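You operate a simulated robot arm through the tools that you are given. There is no shell and no other tool.

You are at the controls of a simulated robot arm. One attempt, no reset.

TASK
Pile some things up. At the end: the cream valve from the top of the long bench is on the top of the short bench; the red tray from the top of the long bench is on the top of the short bench, with the white kit card (marked "PASS") from there on top of it and the white cap on top of that; whatever was shut is shut again. Leave all else as you found it, and nothing knocked over. Set down upright: valve.

The check looks at the end state, three seconds after you hand in, the way a careful person would. Anything else that was tipped, shoved, dropped, spilled or broken makes it a failure. Lids that push on must go on centred and level and be pressed home; caps that screw on are set level and turned clockwise until they are tight.

THE ROBOT
A 6-joint arm with a two-finger gripper, fixed in place. Base frame: the origin is at the foot of the arm, x ahead of it, y to its left, z up. Lengths are in m, angles in rad, forces in N, time in s.
With the tool pointing down near the work surface it reaches from about 0.12 to 0.68 m from the base axis. Its first joint turns from -1.152 to 1.152 rad. Payload 2.45 kg.
The TCP is the grasp point between the finger pads, 0.03 m short of the fingertips. In the tool frame z runs along the fingers and y along their closing line. The gripper opens to 0.106 m. The gripper's body begins 0.079 m behind the TCP.
Orientation is that of the tool frame in the base frame, as a unit quaternion [x, y, z, w]. With the fingers straight down and closing along the base's y, the tool's x points along the base's -x, its y along +y and its z along -z.

THE INTERFACE
- The arm moves only by the tool send_rows. Its argument "steps" is a list of rows, each a list of 3 entries, a list of its own where there are three numbers: the turn, a rotation vector about the base's x, y, z in rad, then the shift along the base's x, y, z in m, then the gripper command, from -1 (fully open) to 1 (shut), values between in proportion. In form: [[[wx, wy, wz], [x, y, z], claw], ...]. A call has 1 to 20 rows; each row shifts and turns the commanded pose from where the row before left it. A row lasts 0.2 s, in which the tool goes at most 0.05 m and 0.15 rad; a call with a longer step from one row to the next is refused whole, and so is a gripper value outside its range. A pose out of reach is approached as far as the arm can. The call stops where the force on the tool passes 40 N (or 10 N more than at its start, if that is more) or the arm is blocked; 0.2 s more then pass. The fingers move at their own pace (about 0.153 m/s each) and stop on an object; they squeeze with about 38 N. The grip force told is the motor's: it shows also when the fingers shut on nothing. Time passes only in rows, and 0.2 s behind the last, so rows that do not move let the fingers close. The reply holds the time, the measured pose of the TCP, the force on the tool along the base axes, the opening and the grip force, in the units named above and with some noise, with the torque about the TCP (base axes, N m) and any sound that the robot's microphone picked up.
- Cameras (640 x 400 px; columns grow to the right, rows downward): "scene" is fixed at [0.0579, 0.4195, 1.392]; the picture's right is [-0.71, -0.71, 0.00], its down [-0.48, 0.48, -0.73] and it looks along [0.52, -0.52, -0.68] (base axes); focal length 329 px, centre (320, 200). "wrist" rides on the gripper at [0.076, -0.002, -0.106] in the tool frame; the picture's right is [0.02, 1.00, 0.00], its down [-0.78, 0.02, -0.62] and it looks along [-0.62, 0.01, 0.78] (tool axes); focal length 247 px, centre (320, 200). There is no depth. A picture from a camera that has moved, and an enlarged one, comes with that camera's place and axes in the base frame and with its lens.
- capture(camera): a new picture of that camera. No time passes.
- enlarge(camera, box): a new picture of the part [left, top, right, bottom] of that camera's present view, enlarged. No time passes.
- finish_job(): hands the job in; it is judged then, once.

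Places have to be worked out from the pictures, the camera data and where the tool is seen. Open the gripper and draw the arm clear of the work before you hand the job in, unless the task says otherwise.

The tools are called after "Call:" as a command line: name --argument value ..., lists and objects as JSON in quotes. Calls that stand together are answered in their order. send_rows: Moves the arm, as the interface text tells. Its arguments: {"type":"object","properties":{"steps":{"type":"array","items":{"type":"array"}}},"required":["steps"]} The other tools are called the same way: capture (camera) takes a picture; enlarge (camera, box) takes an enlarged picture of a part of a camera's view; finish_job () hands the job in.

At the start:

```text
time: 0.0
tool_pos: [0.305, -0.0524, 1.0979]
tool_rot: [0.0, 1.0, 0.0, -0.001]
wrist_force: [-0.7, -0.6, -0.2]
ft_torque: [0.0, 0.01, 0.02]
opening: 0.1059
gripper_force: 0.1
```

scene: 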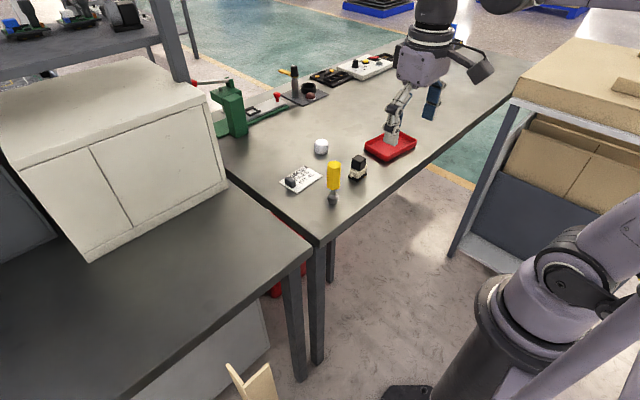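
wrist: 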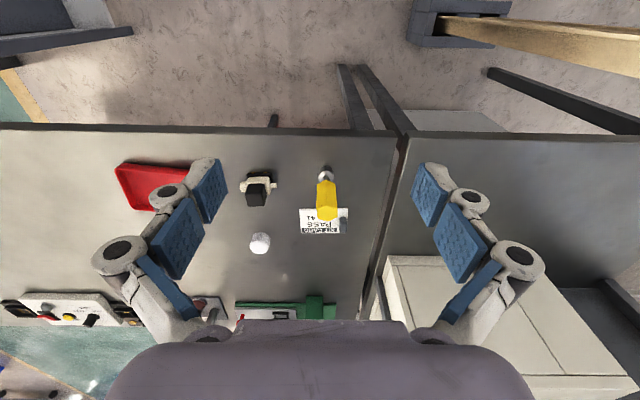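

I'll look at the scene closely before any motion.

Call:
enlarge --camera "scene" --box '[260, 110, 440, 222]'

Call:
enlarge --camera "scene" --box '[0, 30, 320, 230]'

Call:
enlarge --camera "wrist" --box '[100, 120, 420, 320]'

Call:
enlarge --camera "wrist" --box '[340, 120, 640, 310]'

```text
3.56 times, centred on (350, 166) of scene
camera zoom: at [0.0579, 0.4195, 1.392], right [-0.71, -0.71, 0.0], down [-0.48, 0.48, -0.73], along [0.52, -0.52, -0.68], focal length 1170 px, centre (213, 321)
```

zoom: 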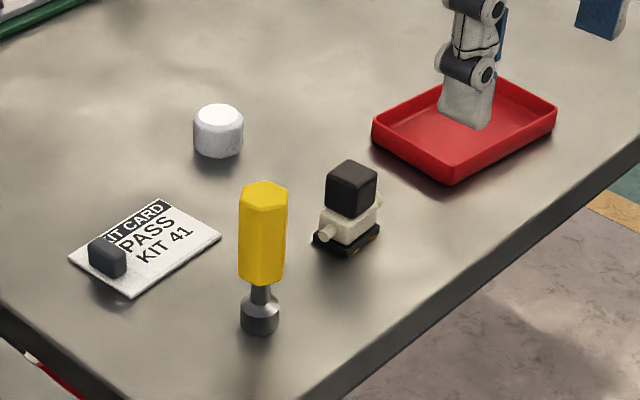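

```text
2.00 times, centred on (160, 130) of scene
camera zoom: at [0.0579, 0.4195, 1.392], right [-0.71, -0.71, 0.0], down [-0.48, 0.48, -0.73], along [0.52, -0.52, -0.68], focal length 658 px, centre (640, 340)
```

zoom: 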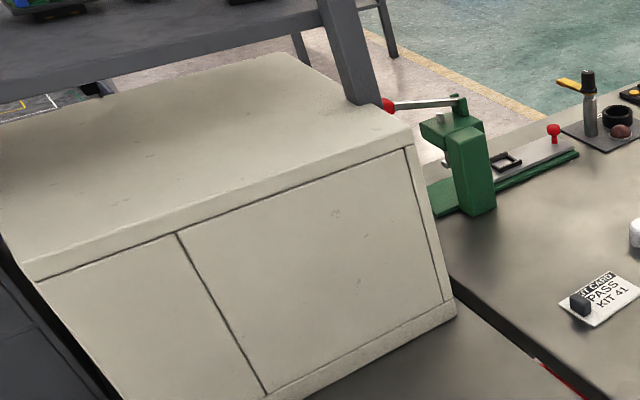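

```text
2.00 times, centred on (260, 220) of wrist
camera zoom: at [0.2291, -0.0531, 1.2034], right [-0.02, 1.0, 0.0], down [0.78, 0.02, 0.62], along [0.62, 0.01, -0.78], focal length 494 px, centre (440, 160)
```

zoom: 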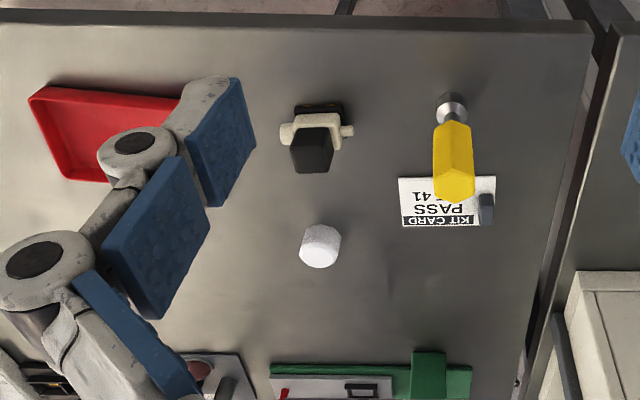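

```text
2.11 times, centred on (490, 215) of wrist
camera zoom: at [0.2291, -0.0531, 1.2034], right [-0.02, 1.0, 0.0], down [0.78, 0.02, 0.62], along [0.62, 0.01, -0.78], focal length 520 px, centre (-38, 168)
```

zoom: 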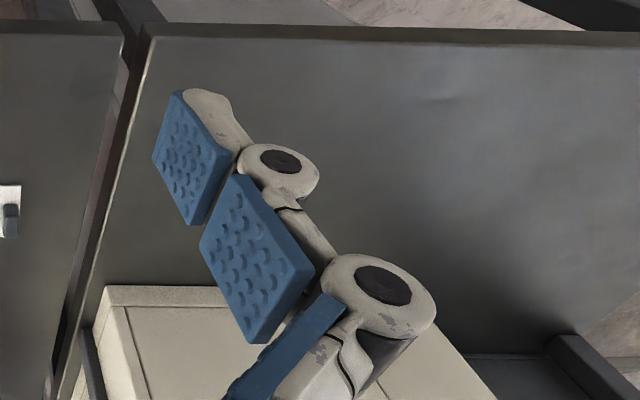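

The valve, cap, card, driver and tray all sit on the long bench, with its top at about z≈0.8. The tray is near (0.51,-0.35), the valve near (0.49,-0.16), the card near (0.60,-0.05) and the cap near (0.66,-0.19). I'll move the hand a little closer to get better views of the card and cap.

Call:
send_rows --steps '[[[0, 0, 0], [0.03, -0.01, -0.015], -1], [[0, 0, 0], [0.03, -0.01, -0.015], -1], [[0, 0, 0], [0.03, -0.01, -0.015], -1], [[0, 0, 0], [0, 0, 0], -1]]'

Call:
capture --camera "wrist"

Call:
enlarge --camera "wrist" --box '[220, 110, 420, 235]'

Call:
enlarge --camera "scene" --box '[270, 160, 350, 210]'

```text
time: 1.0
tool_pos: [0.3957, -0.0826, 1.0532]
tool_rot: [0.0, 1.0, 0.001, -0.001]
wrist_force: [-0.5, -0.8, -0.2]
ft_torque: [-0.02, 0.01, 0.0]
opening: 0.1059
gripper_force: 0.0
```

```text
taken
camera wrist: at [0.3199, -0.0842, 1.1583], right [-0.02, 1.0, 0.0], down [0.78, 0.02, 0.62], along [0.62, 0.01, -0.78], focal length 247 px, centre (320, 200)
```

wrist: 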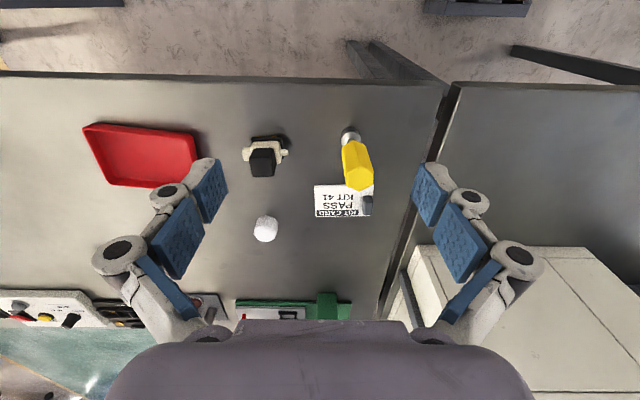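

```text
3.20 times, centred on (320, 172) of wrist
camera zoom: at [0.3199, -0.0842, 1.1583], right [-0.02, 1.0, 0.0], down [0.78, 0.02, 0.62], along [0.62, 0.01, -0.78], focal length 790 px, centre (320, 288)
```

zoom: 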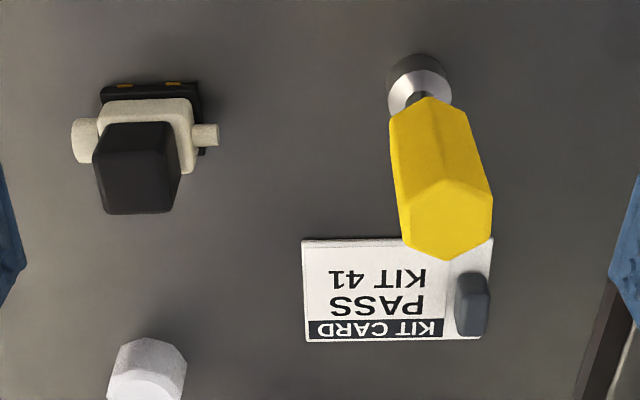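

```text
8.00 times, centred on (310, 185) of scene
camera zoom: at [0.0579, 0.4195, 1.392], right [-0.71, -0.71, 0.0], down [-0.48, 0.48, -0.73], along [0.52, -0.52, -0.68], focal length 2633 px, centre (400, 320)
```

zoom: 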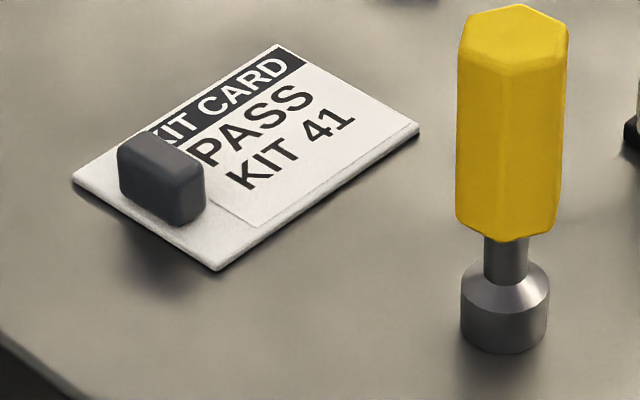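

The card has a rubber grip block fixed at its +y end, outside the printed label, so I can lift it by that. I'll zoom in on the valve, cap and tray from both cameras.

Call:
enlarge --camera "scene" --box '[305, 130, 385, 180]'

Call:
enlarge --camera "scene" --box '[350, 110, 430, 160]'

Call:
enlarge --camera "wrist" --box '[70, 100, 230, 200]'

Call:
enlarge --camera "wrist" --box '[230, 120, 310, 170]'

Call:
enlarge --camera "scene" --box '[200, 150, 360, 250]'

```text
8.00 times, centred on (345, 155) of scene
camera zoom: at [0.0579, 0.4195, 1.392], right [-0.71, -0.71, 0.0], down [-0.48, 0.48, -0.73], along [0.52, -0.52, -0.68], focal length 2633 px, centre (120, 560)
```

zoom: 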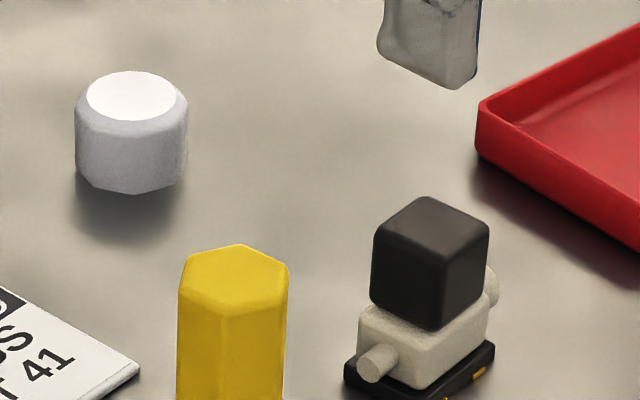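

```text
8.00 times, centred on (390, 135) of scene
camera zoom: at [0.0579, 0.4195, 1.392], right [-0.71, -0.71, 0.0], down [-0.48, 0.48, -0.73], along [0.52, -0.52, -0.68], focal length 2633 px, centre (-240, 720)
```

zoom: 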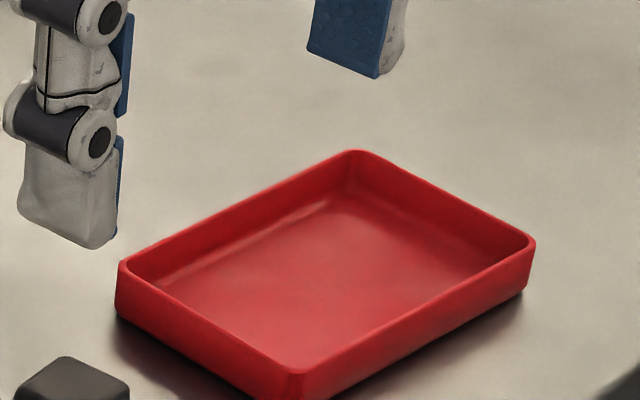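

```text
4.00 times, centred on (150, 150) of wrist
camera zoom: at [0.3199, -0.0842, 1.1583], right [-0.02, 1.0, 0.0], down [0.78, 0.02, 0.62], along [0.62, 0.01, -0.78], focal length 988 px, centre (1000, 400)
```

zoom: 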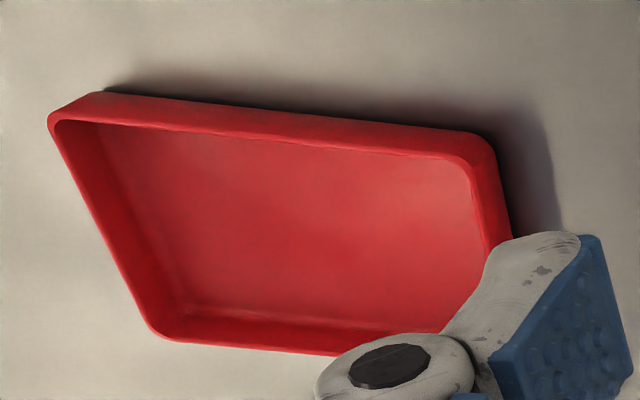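

```text
8.00 times, centred on (270, 145) of wrist
camera zoom: at [0.3199, -0.0842, 1.1583], right [-0.02, 1.0, 0.0], down [0.78, 0.02, 0.62], along [0.62, 0.01, -0.78], focal length 1976 px, centre (720, 640)
```

zoom: 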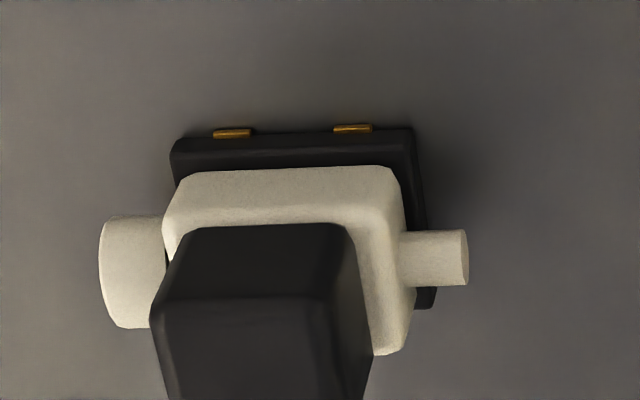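

```text
4.00 times, centred on (280, 200) of scene
camera zoom: at [0.0579, 0.4195, 1.392], right [-0.71, -0.71, 0.0], down [-0.48, 0.48, -0.73], along [0.52, -0.52, -0.68], focal length 1316 px, centre (480, 200)
```

zoom: 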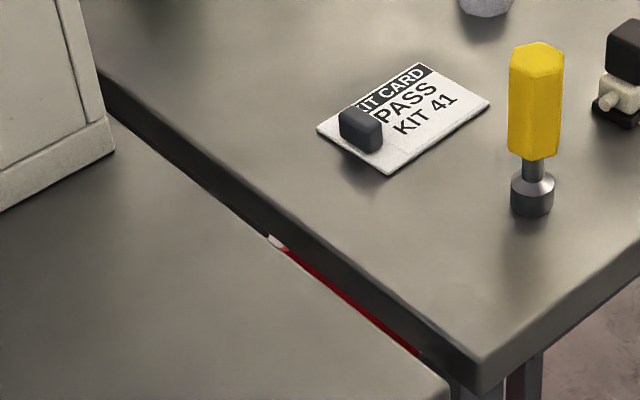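

Best estimates so far: both bench tops are at z≈0.81. The valve is at about (0.488,-0.158), yawed slightly and 0.067 tall, and the tray is about 0.13×0.088, centred near (0.507,-0.333). I'll check the hand's shape for a camera bracket and hover over the valve for a closer look.

Call:
enlarge --camera "scene" --box '[340, 0, 580, 150]'

Call:
send_rows --steps '[[[0, 0, 0], [0.0, -0.04, 0], -1], [[0, 0, 0], [0.0, -0.05, 0], -1], [[0, 0, 0], [0.0, -0.05, 0], -1], [[0, 0, 0], [0.0, -0.05, 0], -1], [[0, 0, 0], [0.0, -0.05, 0], -1], [[0, 0, 0], [0, 0, 0], -1]]'

Call:
capture --camera "wrist"

Call:
enlarge --camera "wrist" --box '[230, 80, 430, 205]'

```text
2.67 times, centred on (460, 75) of scene
camera zoom: at [0.0579, 0.4195, 1.392], right [-0.71, -0.71, 0.0], down [-0.48, 0.48, -0.73], along [0.52, -0.52, -0.68], focal length 878 px, centre (-53, 533)
```

zoom: 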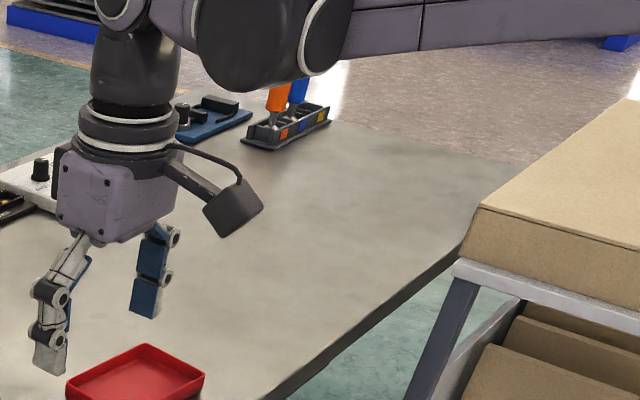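

```text
time: 2.4
tool_pos: [0.3975, -0.3222, 1.0514]
tool_rot: [0.0, 1.0, 0.0, -0.001]
wrist_force: [0.3, -0.6, 0.3]
ft_torque: [-0.01, 0.0, -0.01]
opening: 0.106
gripper_force: 0.0
```

```text
taken
camera wrist: at [0.3192, -0.3238, 1.1565], right [-0.02, 1.0, 0.0], down [0.78, 0.02, 0.62], along [0.62, 0.01, -0.78], focal length 247 px, centre (320, 200)
```

wrist: 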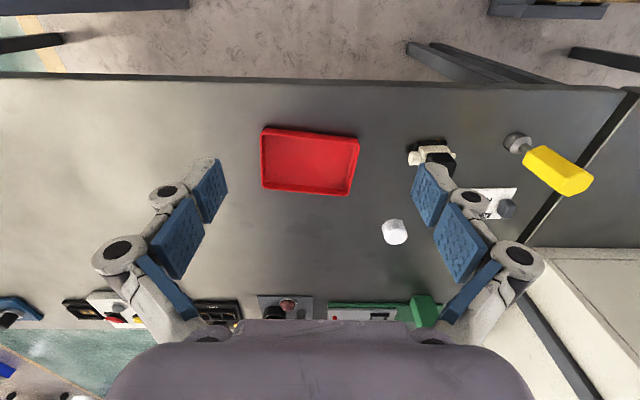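

```text
3.20 times, centred on (330, 142) of wrist
camera zoom: at [0.3192, -0.3238, 1.1565], right [-0.02, 1.0, 0.0], down [0.78, 0.02, 0.62], along [0.62, 0.01, -0.78], focal length 790 px, centre (288, 384)
```

zoom: 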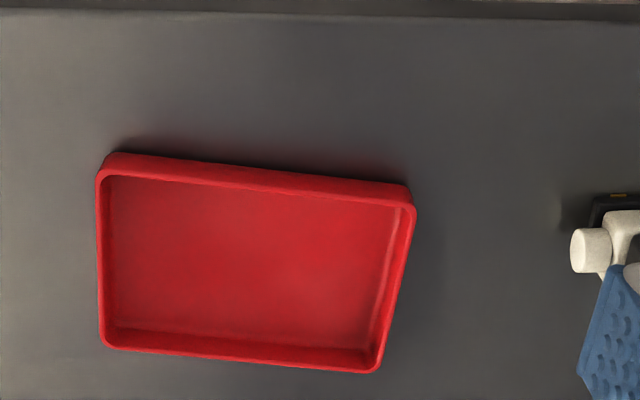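

The camera box is on a bracket on the hand, so I need to keep it away from the standing driver. The tray centre is about (0.513,-0.3395), with rim z≈0.831 and yaw about -0.10 rad. I'll turn the hand about +1.47 rad so the fingers close across the tray's short side, and hover above it.

Call:
send_rows --steps '[[[0, 0, 0.1471], [0.0118, -0.0017, -0.008], -1], [[0, 0, 0.1471], [0.0118, -0.0017, -0.008], -1], [[0, 0, 0.1471], [0.0118, -0.0017, -0.008], -1], [[0, 0, 0.1471], [0.0118, -0.0017, -0.008], -1], [[0, 0, 0.1471], [0.0118, -0.0017, -0.008], -1], [[0, 0, 0.1471], [0.0118, -0.0017, -0.008], -1], [[0, 0, 0.1471], [0.0118, -0.0017, -0.008], -1], [[0, 0, 0.1471], [0.0118, -0.0017, -0.008], -1], [[0, 0, 0.1471], [0.0118, -0.0017, -0.008], -1], [[0, 0, 0.1471], [0.0118, -0.0017, -0.008], -1], [[0, 0, 0], [0, 0, 0], -1]]'

Call:
capture --camera "wrist"

Call:
capture --camera "scene"

```text
time: 4.8
tool_pos: [0.5156, -0.3389, 0.972]
tool_rot: [-0.672, 0.74, 0.0, -0.001]
wrist_force: [0.4, 0.1, 0.0]
ft_torque: [-0.02, 0.0, 0.01]
opening: 0.1062
gripper_force: 0.0
```

```text
taken
camera wrist: at [0.509, -0.4145, 1.0775], right [-1.0, 0.08, 0.0], down [0.06, 0.78, 0.62], along [0.05, 0.62, -0.78], focal length 247 px, centre (320, 200)
```

wrist: 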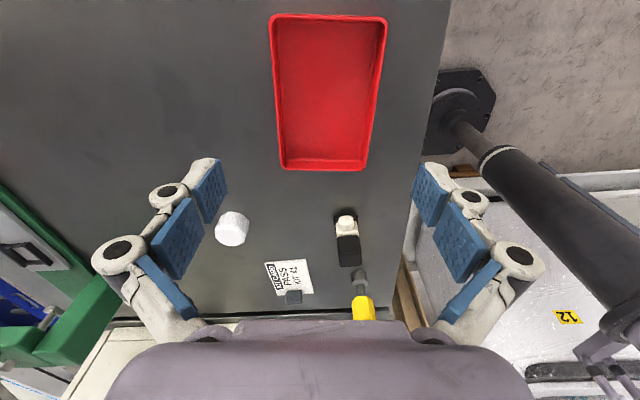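

```text
taken
```

scene: 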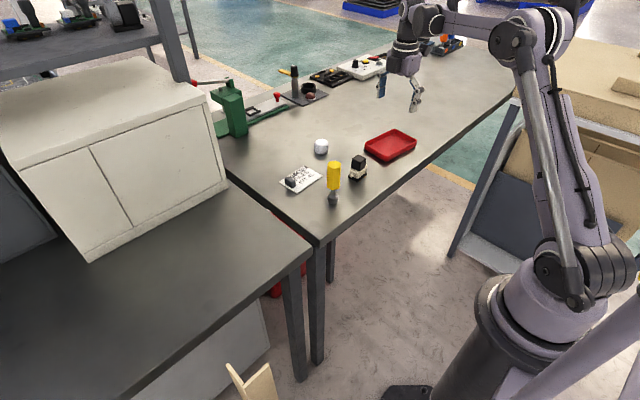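

The tray is well aligned under the hand. I'll zoom in to measure its width and offset, because the finger clearance is only about 6 mm on each side.

Call:
enlarge --camera "wrist" --box '[240, 0, 420, 112]'

Call:
enlarge --camera "wrist" --box '[240, 80, 420, 192]'

Call:
enlarge --camera "wrist" --box '[210, 190, 390, 302]'

```text
3.56 times, centred on (330, 56) of wrist
camera zoom: at [0.509, -0.4145, 1.0775], right [-1.0, 0.08, 0.0], down [0.06, 0.78, 0.62], along [0.05, 0.62, -0.78], focal length 878 px, centre (284, 712)
```

zoom: 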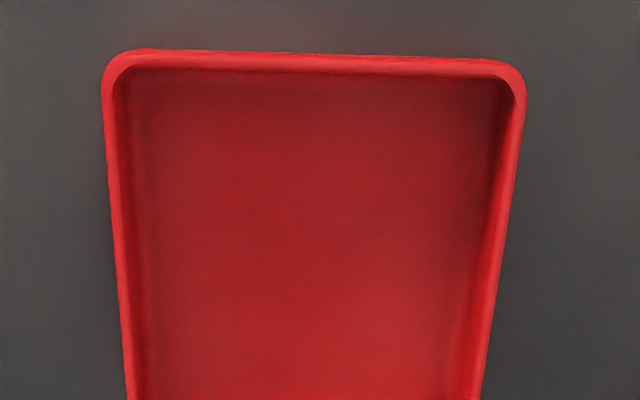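

```text
3.56 times, centred on (330, 136) of wrist
camera zoom: at [0.509, -0.4145, 1.0775], right [-1.0, 0.08, 0.0], down [0.06, 0.78, 0.62], along [0.05, 0.62, -0.78], focal length 878 px, centre (284, 428)
```

zoom: 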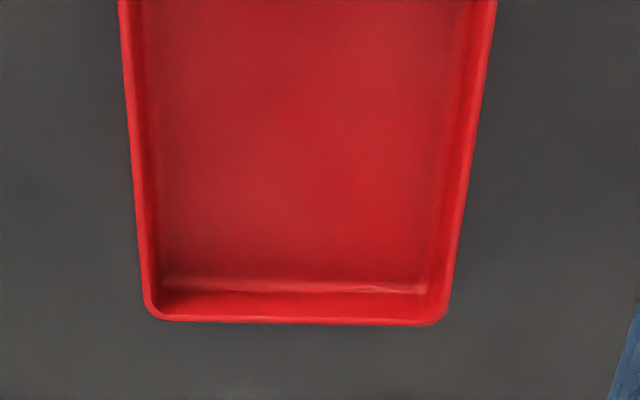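

```text
3.56 times, centred on (300, 246) of wrist
camera zoom: at [0.509, -0.4145, 1.0775], right [-1.0, 0.08, 0.0], down [0.06, 0.78, 0.62], along [0.05, 0.62, -0.78], focal length 878 px, centre (391, 36)
```

zoom: 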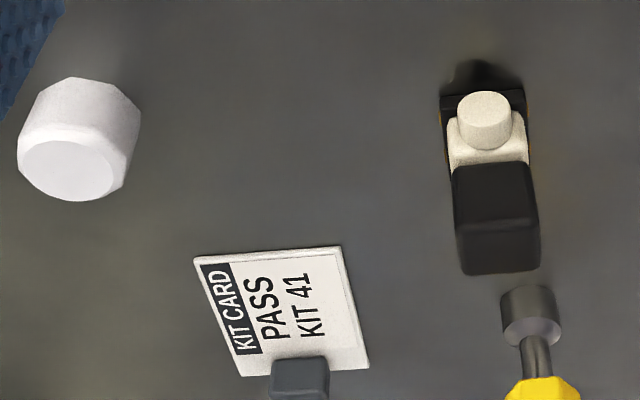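

The tray sits about 4 mm toward the hand's +y side and is otherwise aligned, with an outer width of about 0.095. I'll shift and descend to just above the rim, then check that the fingers straddle it.

Call:
send_rows --steps '[[[0, 0, 0], [-0.004, 0.003, -0.02], -1], [[0, 0, 0], [0, 0, -0.03], -1], [[0, 0, 0], [0, 0, -0.03], -1], [[0, 0, 0], [0, 0, 0], -1]]'

Call:
capture --camera "wrist"

Call:
enlarge --camera "scene" --box '[330, 80, 450, 155]'

```text
time: 5.8
tool_pos: [0.5105, -0.3366, 0.8922]
tool_rot: [-0.671, 0.741, 0.001, 0.0]
wrist_force: [0.1, 0.5, 0.8]
ft_torque: [-0.02, -0.01, -0.01]
opening: 0.1059
gripper_force: 0.1
```

```text
taken
camera wrist: at [0.5038, -0.4123, 0.9965], right [-1.0, 0.08, 0.0], down [0.06, 0.78, 0.62], along [0.05, 0.62, -0.78], focal length 247 px, centre (320, 200)
```

wrist: 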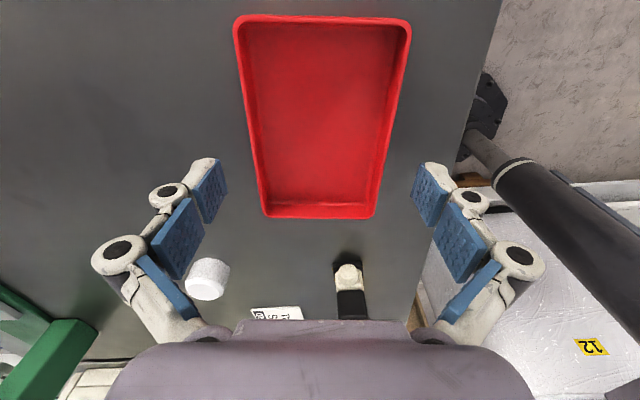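

```text
5.33 times, centred on (390, 118) of scene
camera zoom: at [0.0579, 0.4195, 1.392], right [-0.71, -0.71, 0.0], down [-0.48, 0.48, -0.73], along [0.52, -0.52, -0.68], focal length 1755 px, centre (-53, 640)
```

zoom: 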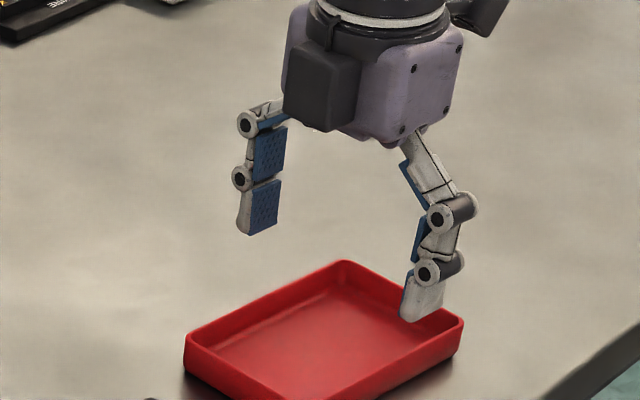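

The tray is centred between the fingers to within about 1 mm. I'll descend in small steps with the force stop as a guard, aiming for the tips just above the bench.

Call:
send_rows --steps '[[[0, 0, 0], [0, 0, -0.01], -1], [[0, 0, 0], [0, 0, -0.01], -1], [[0, 0, 0], [0, 0, -0.006], -1], [[0, 0, 0], [0, 0, -0.006], -1], [[0, 0, 0], [0, 0, -0.006], -1], [[0, 0, 0], [0, 0, -0.005], -1], [[0, 0, 0], [0, 0, 0], -1]]'

Call:
capture --camera "wrist"

Call:
enlarge --camera "scene" --box '[330, 80, 450, 155]'

```text
time: 7.4
tool_pos: [0.5103, -0.3363, 0.8505]
tool_rot: [-0.671, 0.742, 0.0, 0.0]
wrist_force: [1.2, 0.5, 0.3]
ft_torque: [-0.01, -0.01, 0.0]
opening: 0.1059
gripper_force: 0.1
```

```text
taken
camera wrist: at [0.5037, -0.4112, 0.9555], right [-1.0, 0.08, 0.0], down [0.06, 0.78, 0.62], along [0.05, 0.62, -0.78], focal length 247 px, centre (320, 200)
```

wrist: 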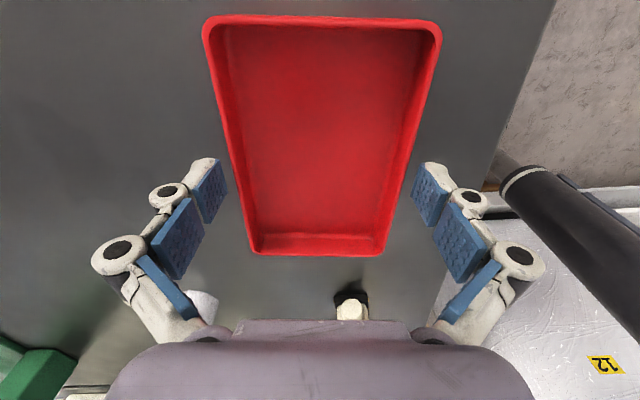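

```text
5.33 times, centred on (390, 118) of scene
camera zoom: at [0.0579, 0.4195, 1.392], right [-0.71, -0.71, 0.0], down [-0.48, 0.48, -0.73], along [0.52, -0.52, -0.68], focal length 1755 px, centre (-53, 640)
```

zoom: 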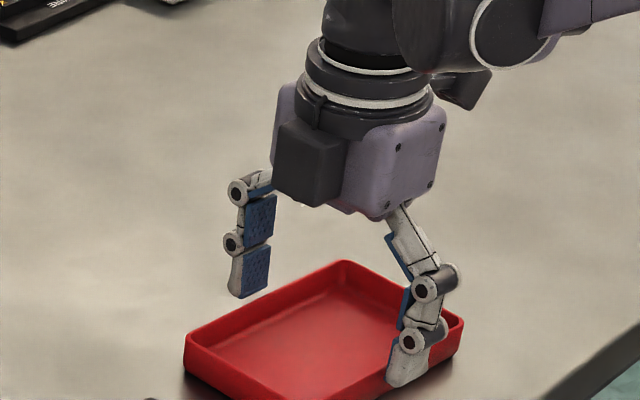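

There's no contact with the tip at z≈0.82, which is already below the rim. I'll feel for the bench surface with small steps to get its height.

Call:
send_rows --steps '[[[0, 0, 0], [0, 0, -0.003], -1], [[0, 0, 0], [0, 0, -0.002], -1], [[0, 0, 0], [0, 0, -0.002], -1], [[0, 0, 0], [0, 0, -0.002], -1], [[0, 0, 0], [0, 0, -0.002], -1], [[0, 0, 0], [0, 0, -0.002], -1]]'

```text
time: 8.8
tool_pos: [0.5093, -0.3357, 0.8377]
tool_rot: [-0.67, 0.742, -0.001, 0.0]
wrist_force: [-0.1, 0.8, 0.2]
ft_torque: [0.0, 0.0, 0.01]
opening: 0.1059
gripper_force: 0.1
```

Still free at tip z≈0.808, so the bench is a little lower than I thought. I'll keep feeling down.

Call:
send_rows --steps '[[[0, 0, 0], [0, 0, -0.002], -1], [[0, 0, 0], [0, 0, -0.002], -1], [[0, 0, 0], [0, 0, -0.002], -1], [[0, 0, 0], [0, 0, -0.002], -1], [[0, 0, 0], [0, 0, -0.002], -1], [[0, 0, 0], [0, 0, -0.002], -1], [[0, 0, 0], [0, 0, -0.002], -1]]'

Call:
enlarge --camera "scene" --box '[360, 110, 420, 160]'

```text
time: 10.1
tool_pos: [0.5092, -0.3359, 0.8305]
tool_rot: [-0.671, 0.741, 0.0, 0.0]
wrist_force: [-0.2, 0.5, 10.4]
ft_torque: [0.01, 0.13, -0.06]
opening: 0.106
gripper_force: 0.0
stopped in row 6: the force on the tool passed its limit at 45 N (the readings are from after the stop); the commanded pose is now the measured one
```

```text
8.00 times, centred on (390, 135) of scene
camera zoom: at [0.0578, 0.4196, 1.392], right [-0.71, -0.71, 0.0], down [-0.48, 0.48, -0.73], along [0.52, -0.52, -0.68], focal length 2633 px, centre (-240, 720)
```

zoom: 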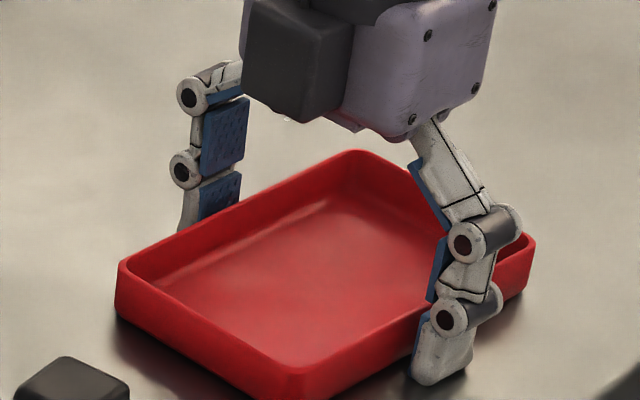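

Contact: the fingertips touched the bench at TCP z≈0.8305, so the long bench top is at z≈0.800. The fingers straddle the tray, so I'll raise 4 mm and close gently.

Call:
send_rows --steps '[[[0, 0, 0], [0, 0, 0.004], -1], [[0, 0, 0], [0, 0, 0], -1], [[0, 0, 0], [0, 0, 0], -0.7], [[0, 0, 0], [0, 0, 0], -0.6], [[0, 0, 0], [0, 0, 0], -0.4], [[0, 0, 0], [0, 0, 0], 0], [[0, 0, 0], [0, 0, 0], 0], [[0, 0, 0], [0, 0, 0], 0]]'

Call:
capture --camera "wrist"

Call:
enlarge --camera "scene" --box '[350, 110, 430, 160]'

```text
time: 11.1
tool_pos: [0.5099, -0.3364, 0.8377]
tool_rot: [-0.671, 0.742, 0.0, 0.001]
wrist_force: [-2.0, 0.8, 9.9]
ft_torque: [-0.01, -0.2, 0.06]
opening: 0.0944
gripper_force: 37.9
stopped in row 4: the force on the tool passed its limit at 42 N (the readings are from after the stop); the commanded pose is now the measured one
```

```text
taken
camera wrist: at [0.5037, -0.4122, 0.9419], right [-1.0, 0.08, 0.0], down [0.06, 0.78, 0.62], along [0.05, 0.62, -0.78], focal length 247 px, centre (320, 200)
```

wrist: 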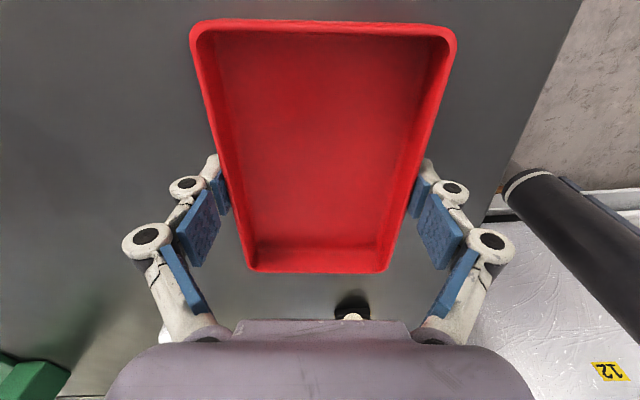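

```text
8.00 times, centred on (390, 135) of scene
camera zoom: at [0.0577, 0.4196, 1.392], right [-0.71, -0.71, 0.0], down [-0.48, 0.48, -0.73], along [0.52, -0.52, -0.68], focal length 2633 px, centre (-240, 720)
```

zoom: 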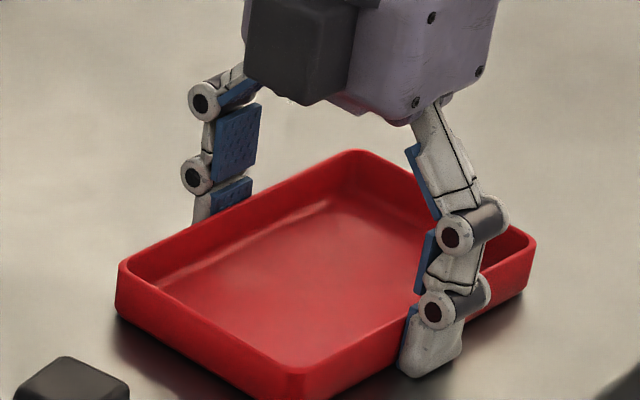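

The fingers have stopped on the tray at 0.0944 wide with full grip force. The tips seem to press the bench slightly as they swing in, so I'll keep squeezing and lift slowly.

Call:
send_rows --steps '[[[0, 0, 0], [0, 0, 0.003], 0.3], [[0, 0, 0], [0, 0, 0.004], 0.3], [[0, 0, 0], [0, 0, 0.008], 0.3], [[0, 0, 0], [0, 0, 0.015], 0.3], [[0, 0, 0], [0, 0, 0], 0.3]]'

Call:
enlarge --camera "scene" --box '[330, 80, 450, 155]'

Call:
capture --camera "wrist"

```text
time: 12.3
tool_pos: [0.5104, -0.3355, 0.8653]
tool_rot: [-0.671, 0.741, 0.0, 0.0]
wrist_force: [-0.2, 0.2, -0.8]
ft_torque: [-0.04, 0.03, -0.02]
opening: 0.0941
gripper_force: 38.5
```

```text
5.33 times, centred on (390, 118) of scene
camera zoom: at [0.0579, 0.4195, 1.392], right [-0.71, -0.71, 0.0], down [-0.48, 0.48, -0.73], along [0.52, -0.52, -0.68], focal length 1755 px, centre (-53, 640)
```

zoom: 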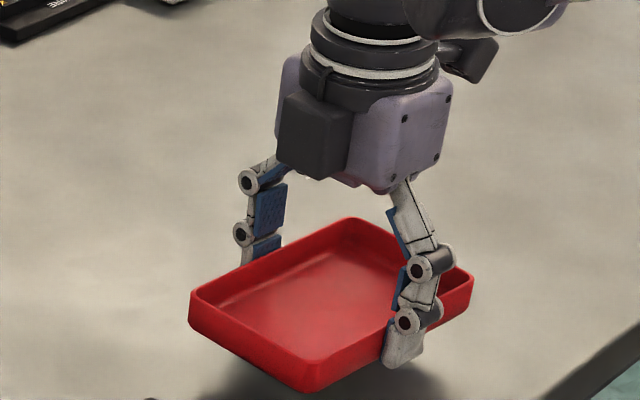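

```text
taken
camera wrist: at [0.5036, -0.4119, 0.9707], right [-1.0, 0.08, 0.0], down [0.06, 0.78, 0.62], along [0.05, 0.62, -0.78], focal length 247 px, centre (320, 200)
```

wrist: 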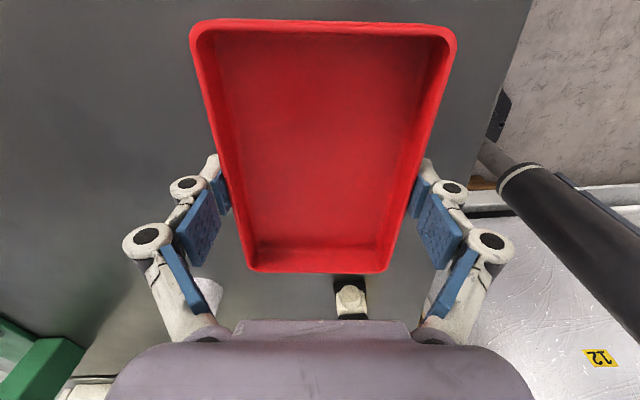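

The tray is up and level. I'll raise it well above the driver and carry it over to the short bench, straightening the yaw on the way.

Call:
send_rows --steps '[[[0, 0, 0], [0, 0, 0.04], 0.3], [[0, 0, 0], [0, 0, 0.04], 0.3], [[0, 0, 0], [0, 0, 0.04], 0.3], [[0, 0, 0], [0, 0, 0.04], 0.3], [[0, 0, 0.0077], [-0.0008, 0.0435, 0], 0.3], [[0, 0, 0.0077], [-0.0008, 0.0435, 0], 0.3], [[0, 0, 0.0077], [-0.0008, 0.0435, 0], 0.3], [[0, 0, 0.0077], [-0.0008, 0.0435, 0], 0.3], [[0, 0, 0.0077], [-0.0008, 0.0435, 0], 0.3], [[0, 0, 0.0077], [-0.0008, 0.0435, 0], 0.3], [[0, 0, 0.0077], [-0.0008, 0.0435, 0], 0.3], [[0, 0, 0.0077], [-0.0008, 0.0435, 0], 0.3], [[0, 0, 0.0077], [-0.0008, 0.0435, 0], 0.3], [[0, 0, 0.0077], [-0.0008, 0.0435, 0], 0.3], [[0, 0, 0.0077], [-0.0008, 0.0435, 0], 0.3], [[0, 0, 0.0077], [-0.0008, 0.0435, 0], 0.3], [[0, 0, 0.0077], [-0.0008, 0.0435, 0], 0.3], [[0, 0, 0], [0, 0, 0], 0.3]]'

Call:
capture --camera "scene"

Call:
capture --camera "wrist"

```text
time: 16.1
tool_pos: [0.5029, 0.2298, 1.0254]
tool_rot: [0.707, -0.707, 0.0, 0.0]
wrist_force: [0.2, 0.3, -0.7]
ft_torque: [0.01, -0.02, -0.02]
opening: 0.0942
gripper_force: 38.2
```

```text
taken
```

scene: 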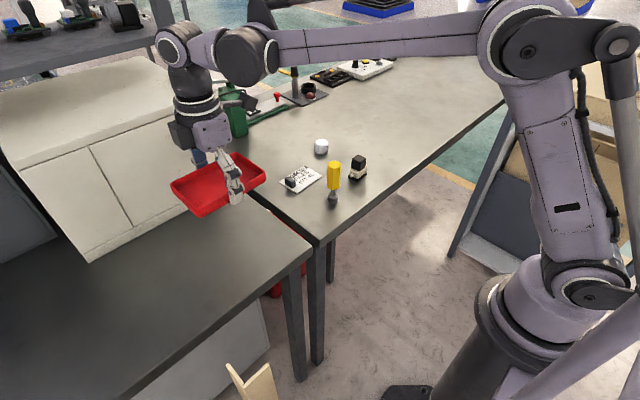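

```text
taken
camera wrist: at [0.5036, 0.1542, 1.1293], right [-1.0, -0.02, 0.0], down [-0.02, 0.78, 0.62], along [-0.01, 0.62, -0.78], focal length 247 px, centre (320, 200)
```

wrist: 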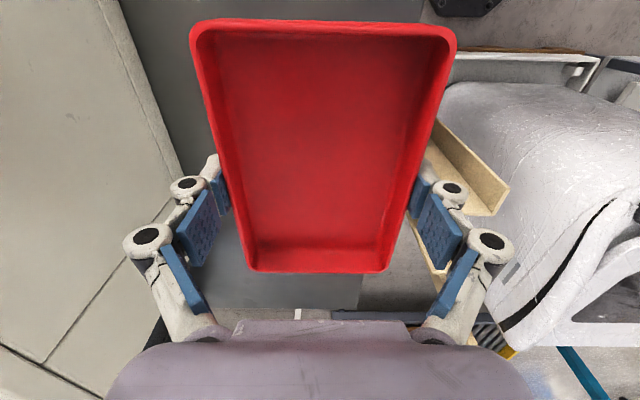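

The tray is over the short bench, away from the cabinet. I'll lower it to about 1 cm above the expected surface.

Call:
send_rows --steps '[[[0, 0, 0], [0, 0, -0.04], 0.3], [[0, 0, 0], [0, 0, -0.04], 0.3], [[0, 0, 0], [0, 0, -0.04], 0.3], [[0, 0, 0], [0, 0, -0.03], 0.3], [[0, 0, 0], [0, 0, -0.015], 0.3], [[0, 0, 0], [0, 0, -0.01], 0.3], [[0, 0, 0], [0, 0, 0], 0.3]]'

Call:
capture --camera "scene"

Call:
capture --camera "wrist"

```text
time: 17.7
tool_pos: [0.4996, 0.2296, 0.8501]
tool_rot: [-0.707, 0.708, 0.0, 0.0]
wrist_force: [0.3, 0.5, -1.1]
ft_torque: [-0.02, 0.02, 0.0]
opening: 0.0938
gripper_force: 38.3
```

```text
taken
```

scene: 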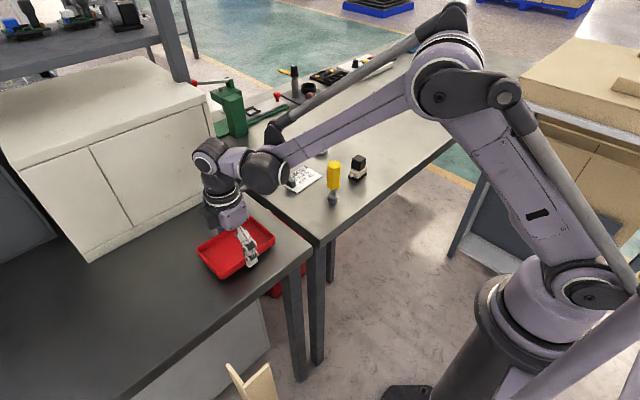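

```text
taken
camera wrist: at [0.5013, 0.1545, 0.9555], right [-1.0, -0.02, 0.0], down [-0.02, 0.78, 0.62], along [-0.01, 0.62, -0.78], focal length 247 px, centre (320, 200)
```

wrist: 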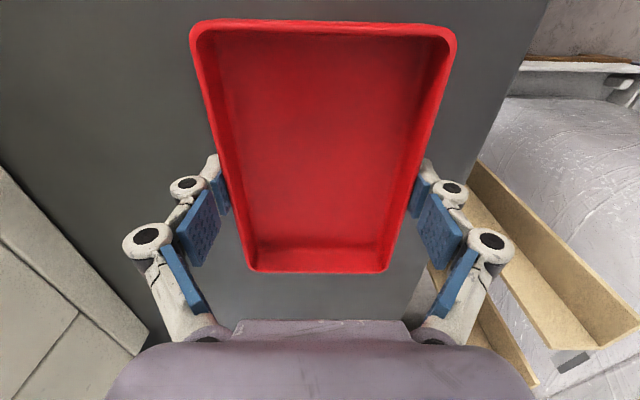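

The tray is nearly down. I'll feel downward in 2 mm steps until the tray meets the bench.

Call:
send_rows --steps '[[[0, 0, 0], [0, 0, -0.003], 0.3], [[0, 0, 0], [0, 0, -0.003], 0.3], [[0, 0, 0], [0, 0, -0.002], 0.3], [[0, 0, 0], [0, 0, -0.002], 0.3]]'

```text
time: 18.7
tool_pos: [0.4996, 0.2295, 0.8412]
tool_rot: [0.707, -0.707, 0.0, 0.0]
wrist_force: [0.0, -0.3, -0.4]
ft_torque: [0.0, 0.02, -0.03]
opening: 0.094
gripper_force: 37.7
```

Call:
send_rows --steps '[[[0, 0, 0], [0, 0, -0.002], 0.3], [[0, 0, 0], [0, 0, -0.002], 0.3], [[0, 0, 0], [0, 0, 0], 0.3]]'

```text
time: 19.5
tool_pos: [0.4997, 0.229, 0.8372]
tool_rot: [0.707, -0.707, 0.0, 0.0]
wrist_force: [0.2, 1.2, -0.9]
ft_torque: [-0.01, -0.04, 0.03]
opening: 0.0942
gripper_force: 37.8
```

No contact yet at TCP z≈0.837, so I'll continue down in small steps.

Call:
send_rows --steps '[[[0, 0, 0], [0, 0, -0.002], 0.3], [[0, 0, 0], [0, 0, -0.001], 0.3], [[0, 0, 0], [0, 0, 0], 0.3]]'

```text
time: 20.1
tool_pos: [0.4992, 0.2294, 0.8362]
tool_rot: [0.707, -0.707, 0.0, -0.001]
wrist_force: [-1.7, -0.3, 7.0]
ft_torque: [-0.02, -0.06, -0.04]
opening: 0.0941
gripper_force: 37.8
stopped in row 3: the force on the tool passed its limit at 43 N (the readings are from after the stop); the commanded pose is now the measured one
```

The tray is on the short bench, with contact at TCP z≈0.836, so both benches are about the same height. I'll open and rise straight up.

Call:
send_rows --steps '[[[0, 0, 0], [0, 0, 0], -0.85], [[0, 0, 0], [0, 0, 0], -1], [[0, 0, 0], [0, 0, 0.002], -1], [[0, 0, 0], [0, 0, 0.01], -1], [[0, 0, 0], [0, 0, 0.02], -1], [[0, 0, 0], [0, 0, 0.04], -1], [[0, 0, 0], [0, 0, 0.04], -1], [[0, 0, 0], [0, 0, 0.04], -1], [[0, 0, 0], [0, 0, 0], -1]]'

Call:
capture --camera "scene"

Call:
capture --camera "wrist"

```text
time: 22.1
tool_pos: [0.4972, 0.2297, 0.9867]
tool_rot: [-0.707, 0.707, 0.0, 0.0]
wrist_force: [-1.1, 0.6, 0.3]
ft_torque: [0.01, 0.01, 0.03]
opening: 0.1059
gripper_force: 0.0
```

```text
taken
```

scene: 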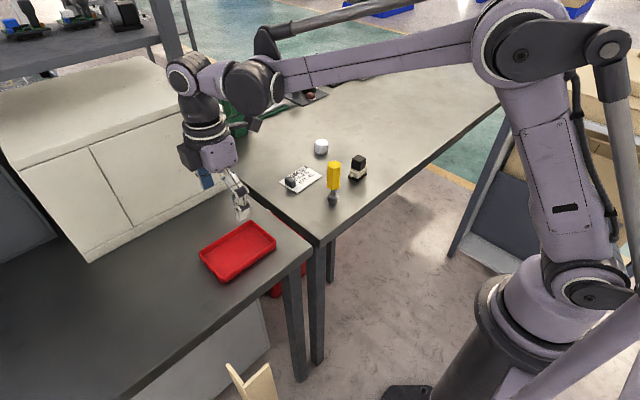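

```text
taken
camera wrist: at [0.4989, 0.1542, 1.0921], right [-1.0, -0.02, 0.0], down [-0.02, 0.78, 0.62], along [-0.01, 0.62, -0.78], focal length 247 px, centre (320, 200)
```

wrist: 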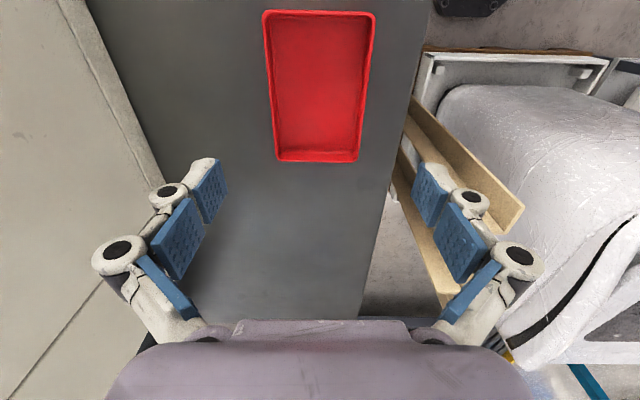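

The tray sits squarely on the short bench at about (0.50,0.23). The finger linkage seems to extend as it closes, so I'll pre-close to about 0.045 and touch an empty spot on the short bench to calibrate where the tips are.

Call:
send_rows --steps '[[[0, 0, 0], [-0.007, 0.0425, 0], 0.15], [[0, 0, 0], [-0.007, 0.0425, 0], 0.15], [[0, 0, 0], [-0.007, 0.0425, 0], 0.15], [[0, 0, 0], [-0.007, 0.0425, 0], 0.15], [[0, 0, 0], [0, 0, -0.04], 0.15], [[0, 0, 0], [0, 0, -0.04], 0.15], [[0, 0, 0], [0, 0, -0.03], 0.15], [[0, 0, 0], [0, 0, -0.01], 0.15], [[0, 0, 0], [0, 0, -0.003], 0.15], [[0, 0, 0], [0, 0, -0.003], 0.15], [[0, 0, 0], [0, 0, -0.002], 0.15], [[0, 0, 0], [0, 0, -0.002], 0.15], [[0, 0, 0], [0, 0, -0.002], 0.15], [[0, 0, 0], [0, 0, -0.002], 0.15], [[0, 0, 0], [0, 0, -0.002], 0.15]]'

```text
time: 25.3
tool_pos: [0.4713, 0.3989, 0.8525]
tool_rot: [-0.707, 0.708, 0.0, 0.0]
wrist_force: [0.1, -0.2, 0.3]
ft_torque: [-0.02, -0.02, 0.01]
opening: 0.045
gripper_force: 0.1
```

No contact at TCP z≈0.8525. I'll keep feeling down.

Call:
send_rows --steps '[[[0, 0, 0], [0, 0, -0.002], 0.15], [[0, 0, 0], [0, 0, -0.002], 0.15], [[0, 0, 0], [0, 0, -0.002], 0.15], [[0, 0, 0], [0, 0, -0.002], 0.15], [[0, 0, 0], [0, 0, -0.002], 0.15], [[0, 0, 0], [0, 0, -0.002], 0.15], [[0, 0, 0], [0, 0, -0.002], 0.15], [[0, 0, 0], [0, 0, -0.002], 0.15], [[0, 0, 0], [0, 0, -0.002], 0.15], [[0, 0, 0], [0, 0, -0.002], 0.15]]'

```text
time: 26.2
tool_pos: [0.4724, 0.3997, 0.8481]
tool_rot: [-0.707, 0.707, -0.001, 0.002]
wrist_force: [-0.6, -1.1, 0.8]
ft_torque: [0.03, 0.04, -0.03]
opening: 0.0
gripper_force: 28.2
stopped in row 4: the force on the tool passed its limit at 52 N (the readings are from after the stop); the commanded pose is now the measured one
```

The tips touched at TCP z≈0.848 with the gripper part-closed, so they do reach about 16 mm lower than when fully open. The reading now shows the opening at 0, so I'll raise and command the partial opening again to check it responds.

Call:
send_rows --steps '[[[0, 0, 0], [0, 0, 0.02], 0.15], [[0, 0, 0], [0, 0, 0.03], 0.15], [[0, 0, 0], [0, 0, 0.0], 0.15]]'

Call:
capture --camera "wrist"

```text
time: 27.1
tool_pos: [0.4751, 0.4009, 0.8987]
tool_rot: [-0.707, 0.707, 0.0, 0.002]
wrist_force: [0.5, -0.5, 0.0]
ft_torque: [0.01, 0.03, 0.0]
opening: 0.0452
gripper_force: 0.1
```

```text
taken
camera wrist: at [0.4752, 0.3248, 1.0031], right [-1.0, -0.02, 0.0], down [-0.02, 0.78, 0.62], along [-0.01, 0.62, -0.78], focal length 247 px, centre (320, 200)
```

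wrist: 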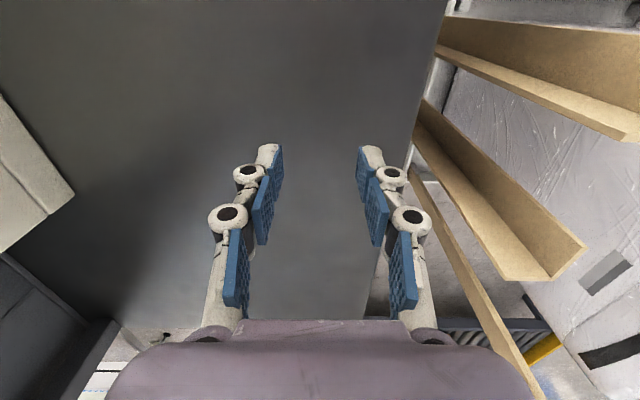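

The fingers respond normally. Combining the touches with how the fingertips look in the pictures, the bench tops are at z≈0.815, and the tips are about 0.013 below the TCP when open and about 0.03 when nearly closed. The valve is at about (0.489,-0.156) with yaw +0.09, so I'll go back over it high and take a look.

Call:
send_rows --steps '[[[0, 0, 0], [0, 0, 0.04], -0.2], [[0, 0, 0], [0, 0, 0.04], -0.2], [[0, 0, 0], [0, 0, 0.04], -0.2], [[0, 0, 0.0073], [0.0013, -0.0428, 0], -0.2], [[0, 0, 0.0073], [0.0013, -0.0428, 0], -0.2], [[0, 0, 0.0073], [0.0013, -0.0428, 0], -0.2], [[0, 0, 0.0073], [0.0013, -0.0428, 0], -0.2], [[0, 0, 0.0073], [0.0013, -0.0428, 0], -0.2], [[0, 0, 0.0073], [0.0013, -0.0428, 0], -0.2], [[0, 0, 0.0073], [0.0013, -0.0428, 0], -0.2], [[0, 0, 0.0073], [0.0013, -0.0428, 0], -0.2], [[0, 0, 0.0073], [0.0013, -0.0428, 0], -0.2], [[0, 0, 0.0073], [0.0013, -0.0428, 0], -0.2], [[0, 0, 0.0073], [0.0013, -0.0428, 0], -0.2], [[0, 0, 0.0073], [0.0013, -0.0428, 0], -0.2], [[0, 0, 0.0073], [0.0013, -0.0428, 0], -0.2], [[0, 0, 0], [0, 0, 0], -0.2]]'

Call:
capture --camera "wrist"

Call:
enlarge --camera "wrist" --box '[260, 30, 380, 105]'

Call:
capture --camera "scene"

```text
time: 30.6
tool_pos: [0.4895, -0.1576, 1.0181]
tool_rot: [0.74, -0.672, 0.0, -0.001]
wrist_force: [0.7, -1.2, 0.2]
ft_torque: [0.01, -0.01, -0.02]
opening: 0.0636
gripper_force: 0.0
```

```text
taken
camera wrist: at [0.4972, -0.2326, 1.1225], right [-0.99, -0.12, 0.0], down [-0.09, 0.78, 0.62], along [-0.07, 0.62, -0.78], focal length 247 px, centre (320, 200)
```

wrist: 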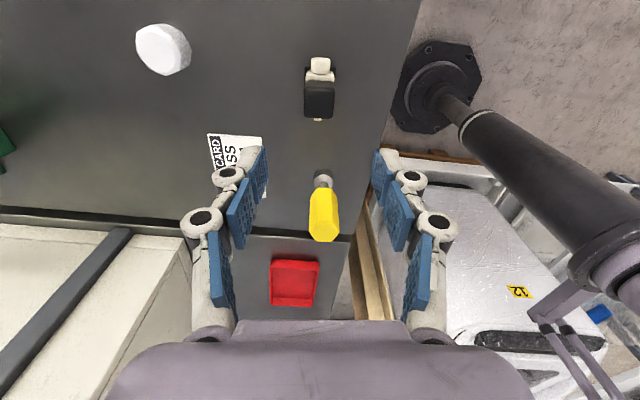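

```text
5.33 times, centred on (320, 68) of wrist
camera zoom: at [0.4972, -0.2326, 1.1225], right [-0.99, -0.12, 0.0], down [-0.09, 0.78, 0.62], along [-0.07, 0.62, -0.78], focal length 1317 px, centre (320, 907)
```

zoom: 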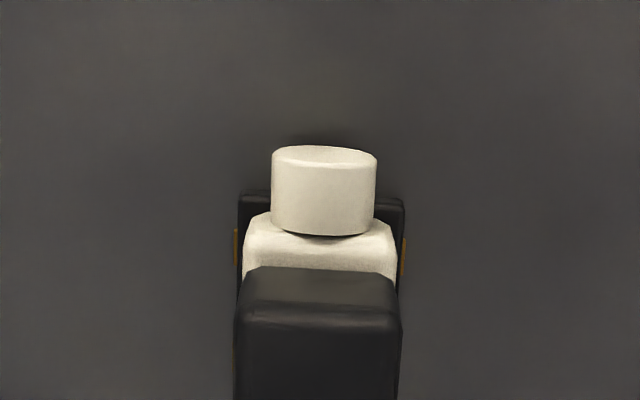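

```text
taken
```

scene: 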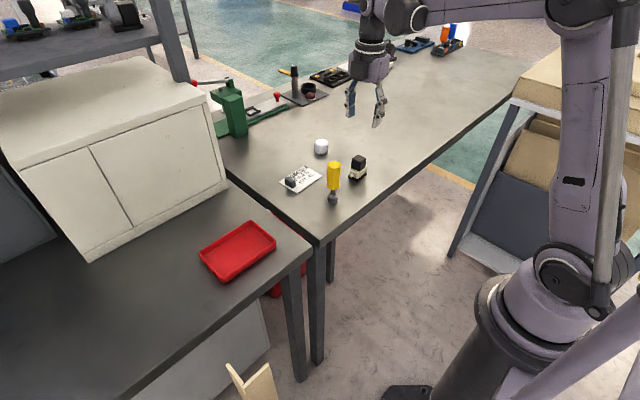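

The valve is within 2 mm of centre and aligned, with its body about 0.029 across. I'll shift 2 mm and descend with the fingers at about 0.064 until the tips are around mid-body.

Call:
send_rows --steps '[[[0, 0, 0], [0.002, 0, -0.04], -0.2], [[0, 0, 0], [0, 0, -0.04], -0.2], [[0, 0, 0], [0, 0, -0.03], -0.2], [[0, 0, 0], [0, 0, -0.02], -0.2], [[0, 0, 0], [0, 0, -0.012], -0.2], [[0, 0, 0], [0, 0, -0.01], -0.2], [[0, 0, 0], [0, 0, 0], -0.2]]'

Call:
capture --camera "wrist"

Call:
enlarge --camera "scene" --box '[310, 110, 410, 210]'

```text
time: 32.2
tool_pos: [0.491, -0.157, 0.8648]
tool_rot: [0.74, -0.673, 0.0, -0.001]
wrist_force: [-0.6, -0.1, -1.3]
ft_torque: [-0.01, 0.0, 0.0]
opening: 0.0636
gripper_force: 0.1
```

```text
taken
camera wrist: at [0.4997, -0.2316, 0.9707], right [-0.99, -0.12, 0.0], down [-0.09, 0.78, 0.62], along [-0.07, 0.62, -0.78], focal length 247 px, centre (320, 200)
```

wrist: 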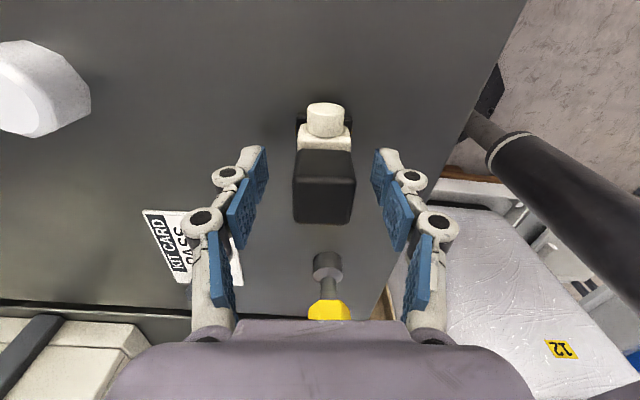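

```text
4.00 times, centred on (360, 160) of scene
camera zoom: at [0.0579, 0.4195, 1.392], right [-0.71, -0.71, 0.0], down [-0.48, 0.48, -0.73], along [0.52, -0.52, -0.68], focal length 1316 px, centre (160, 360)
```

zoom: 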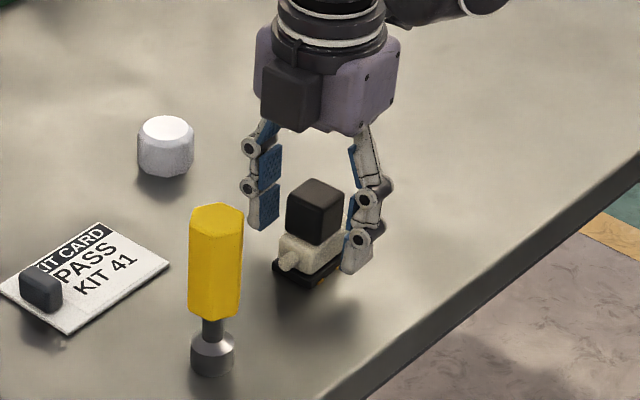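

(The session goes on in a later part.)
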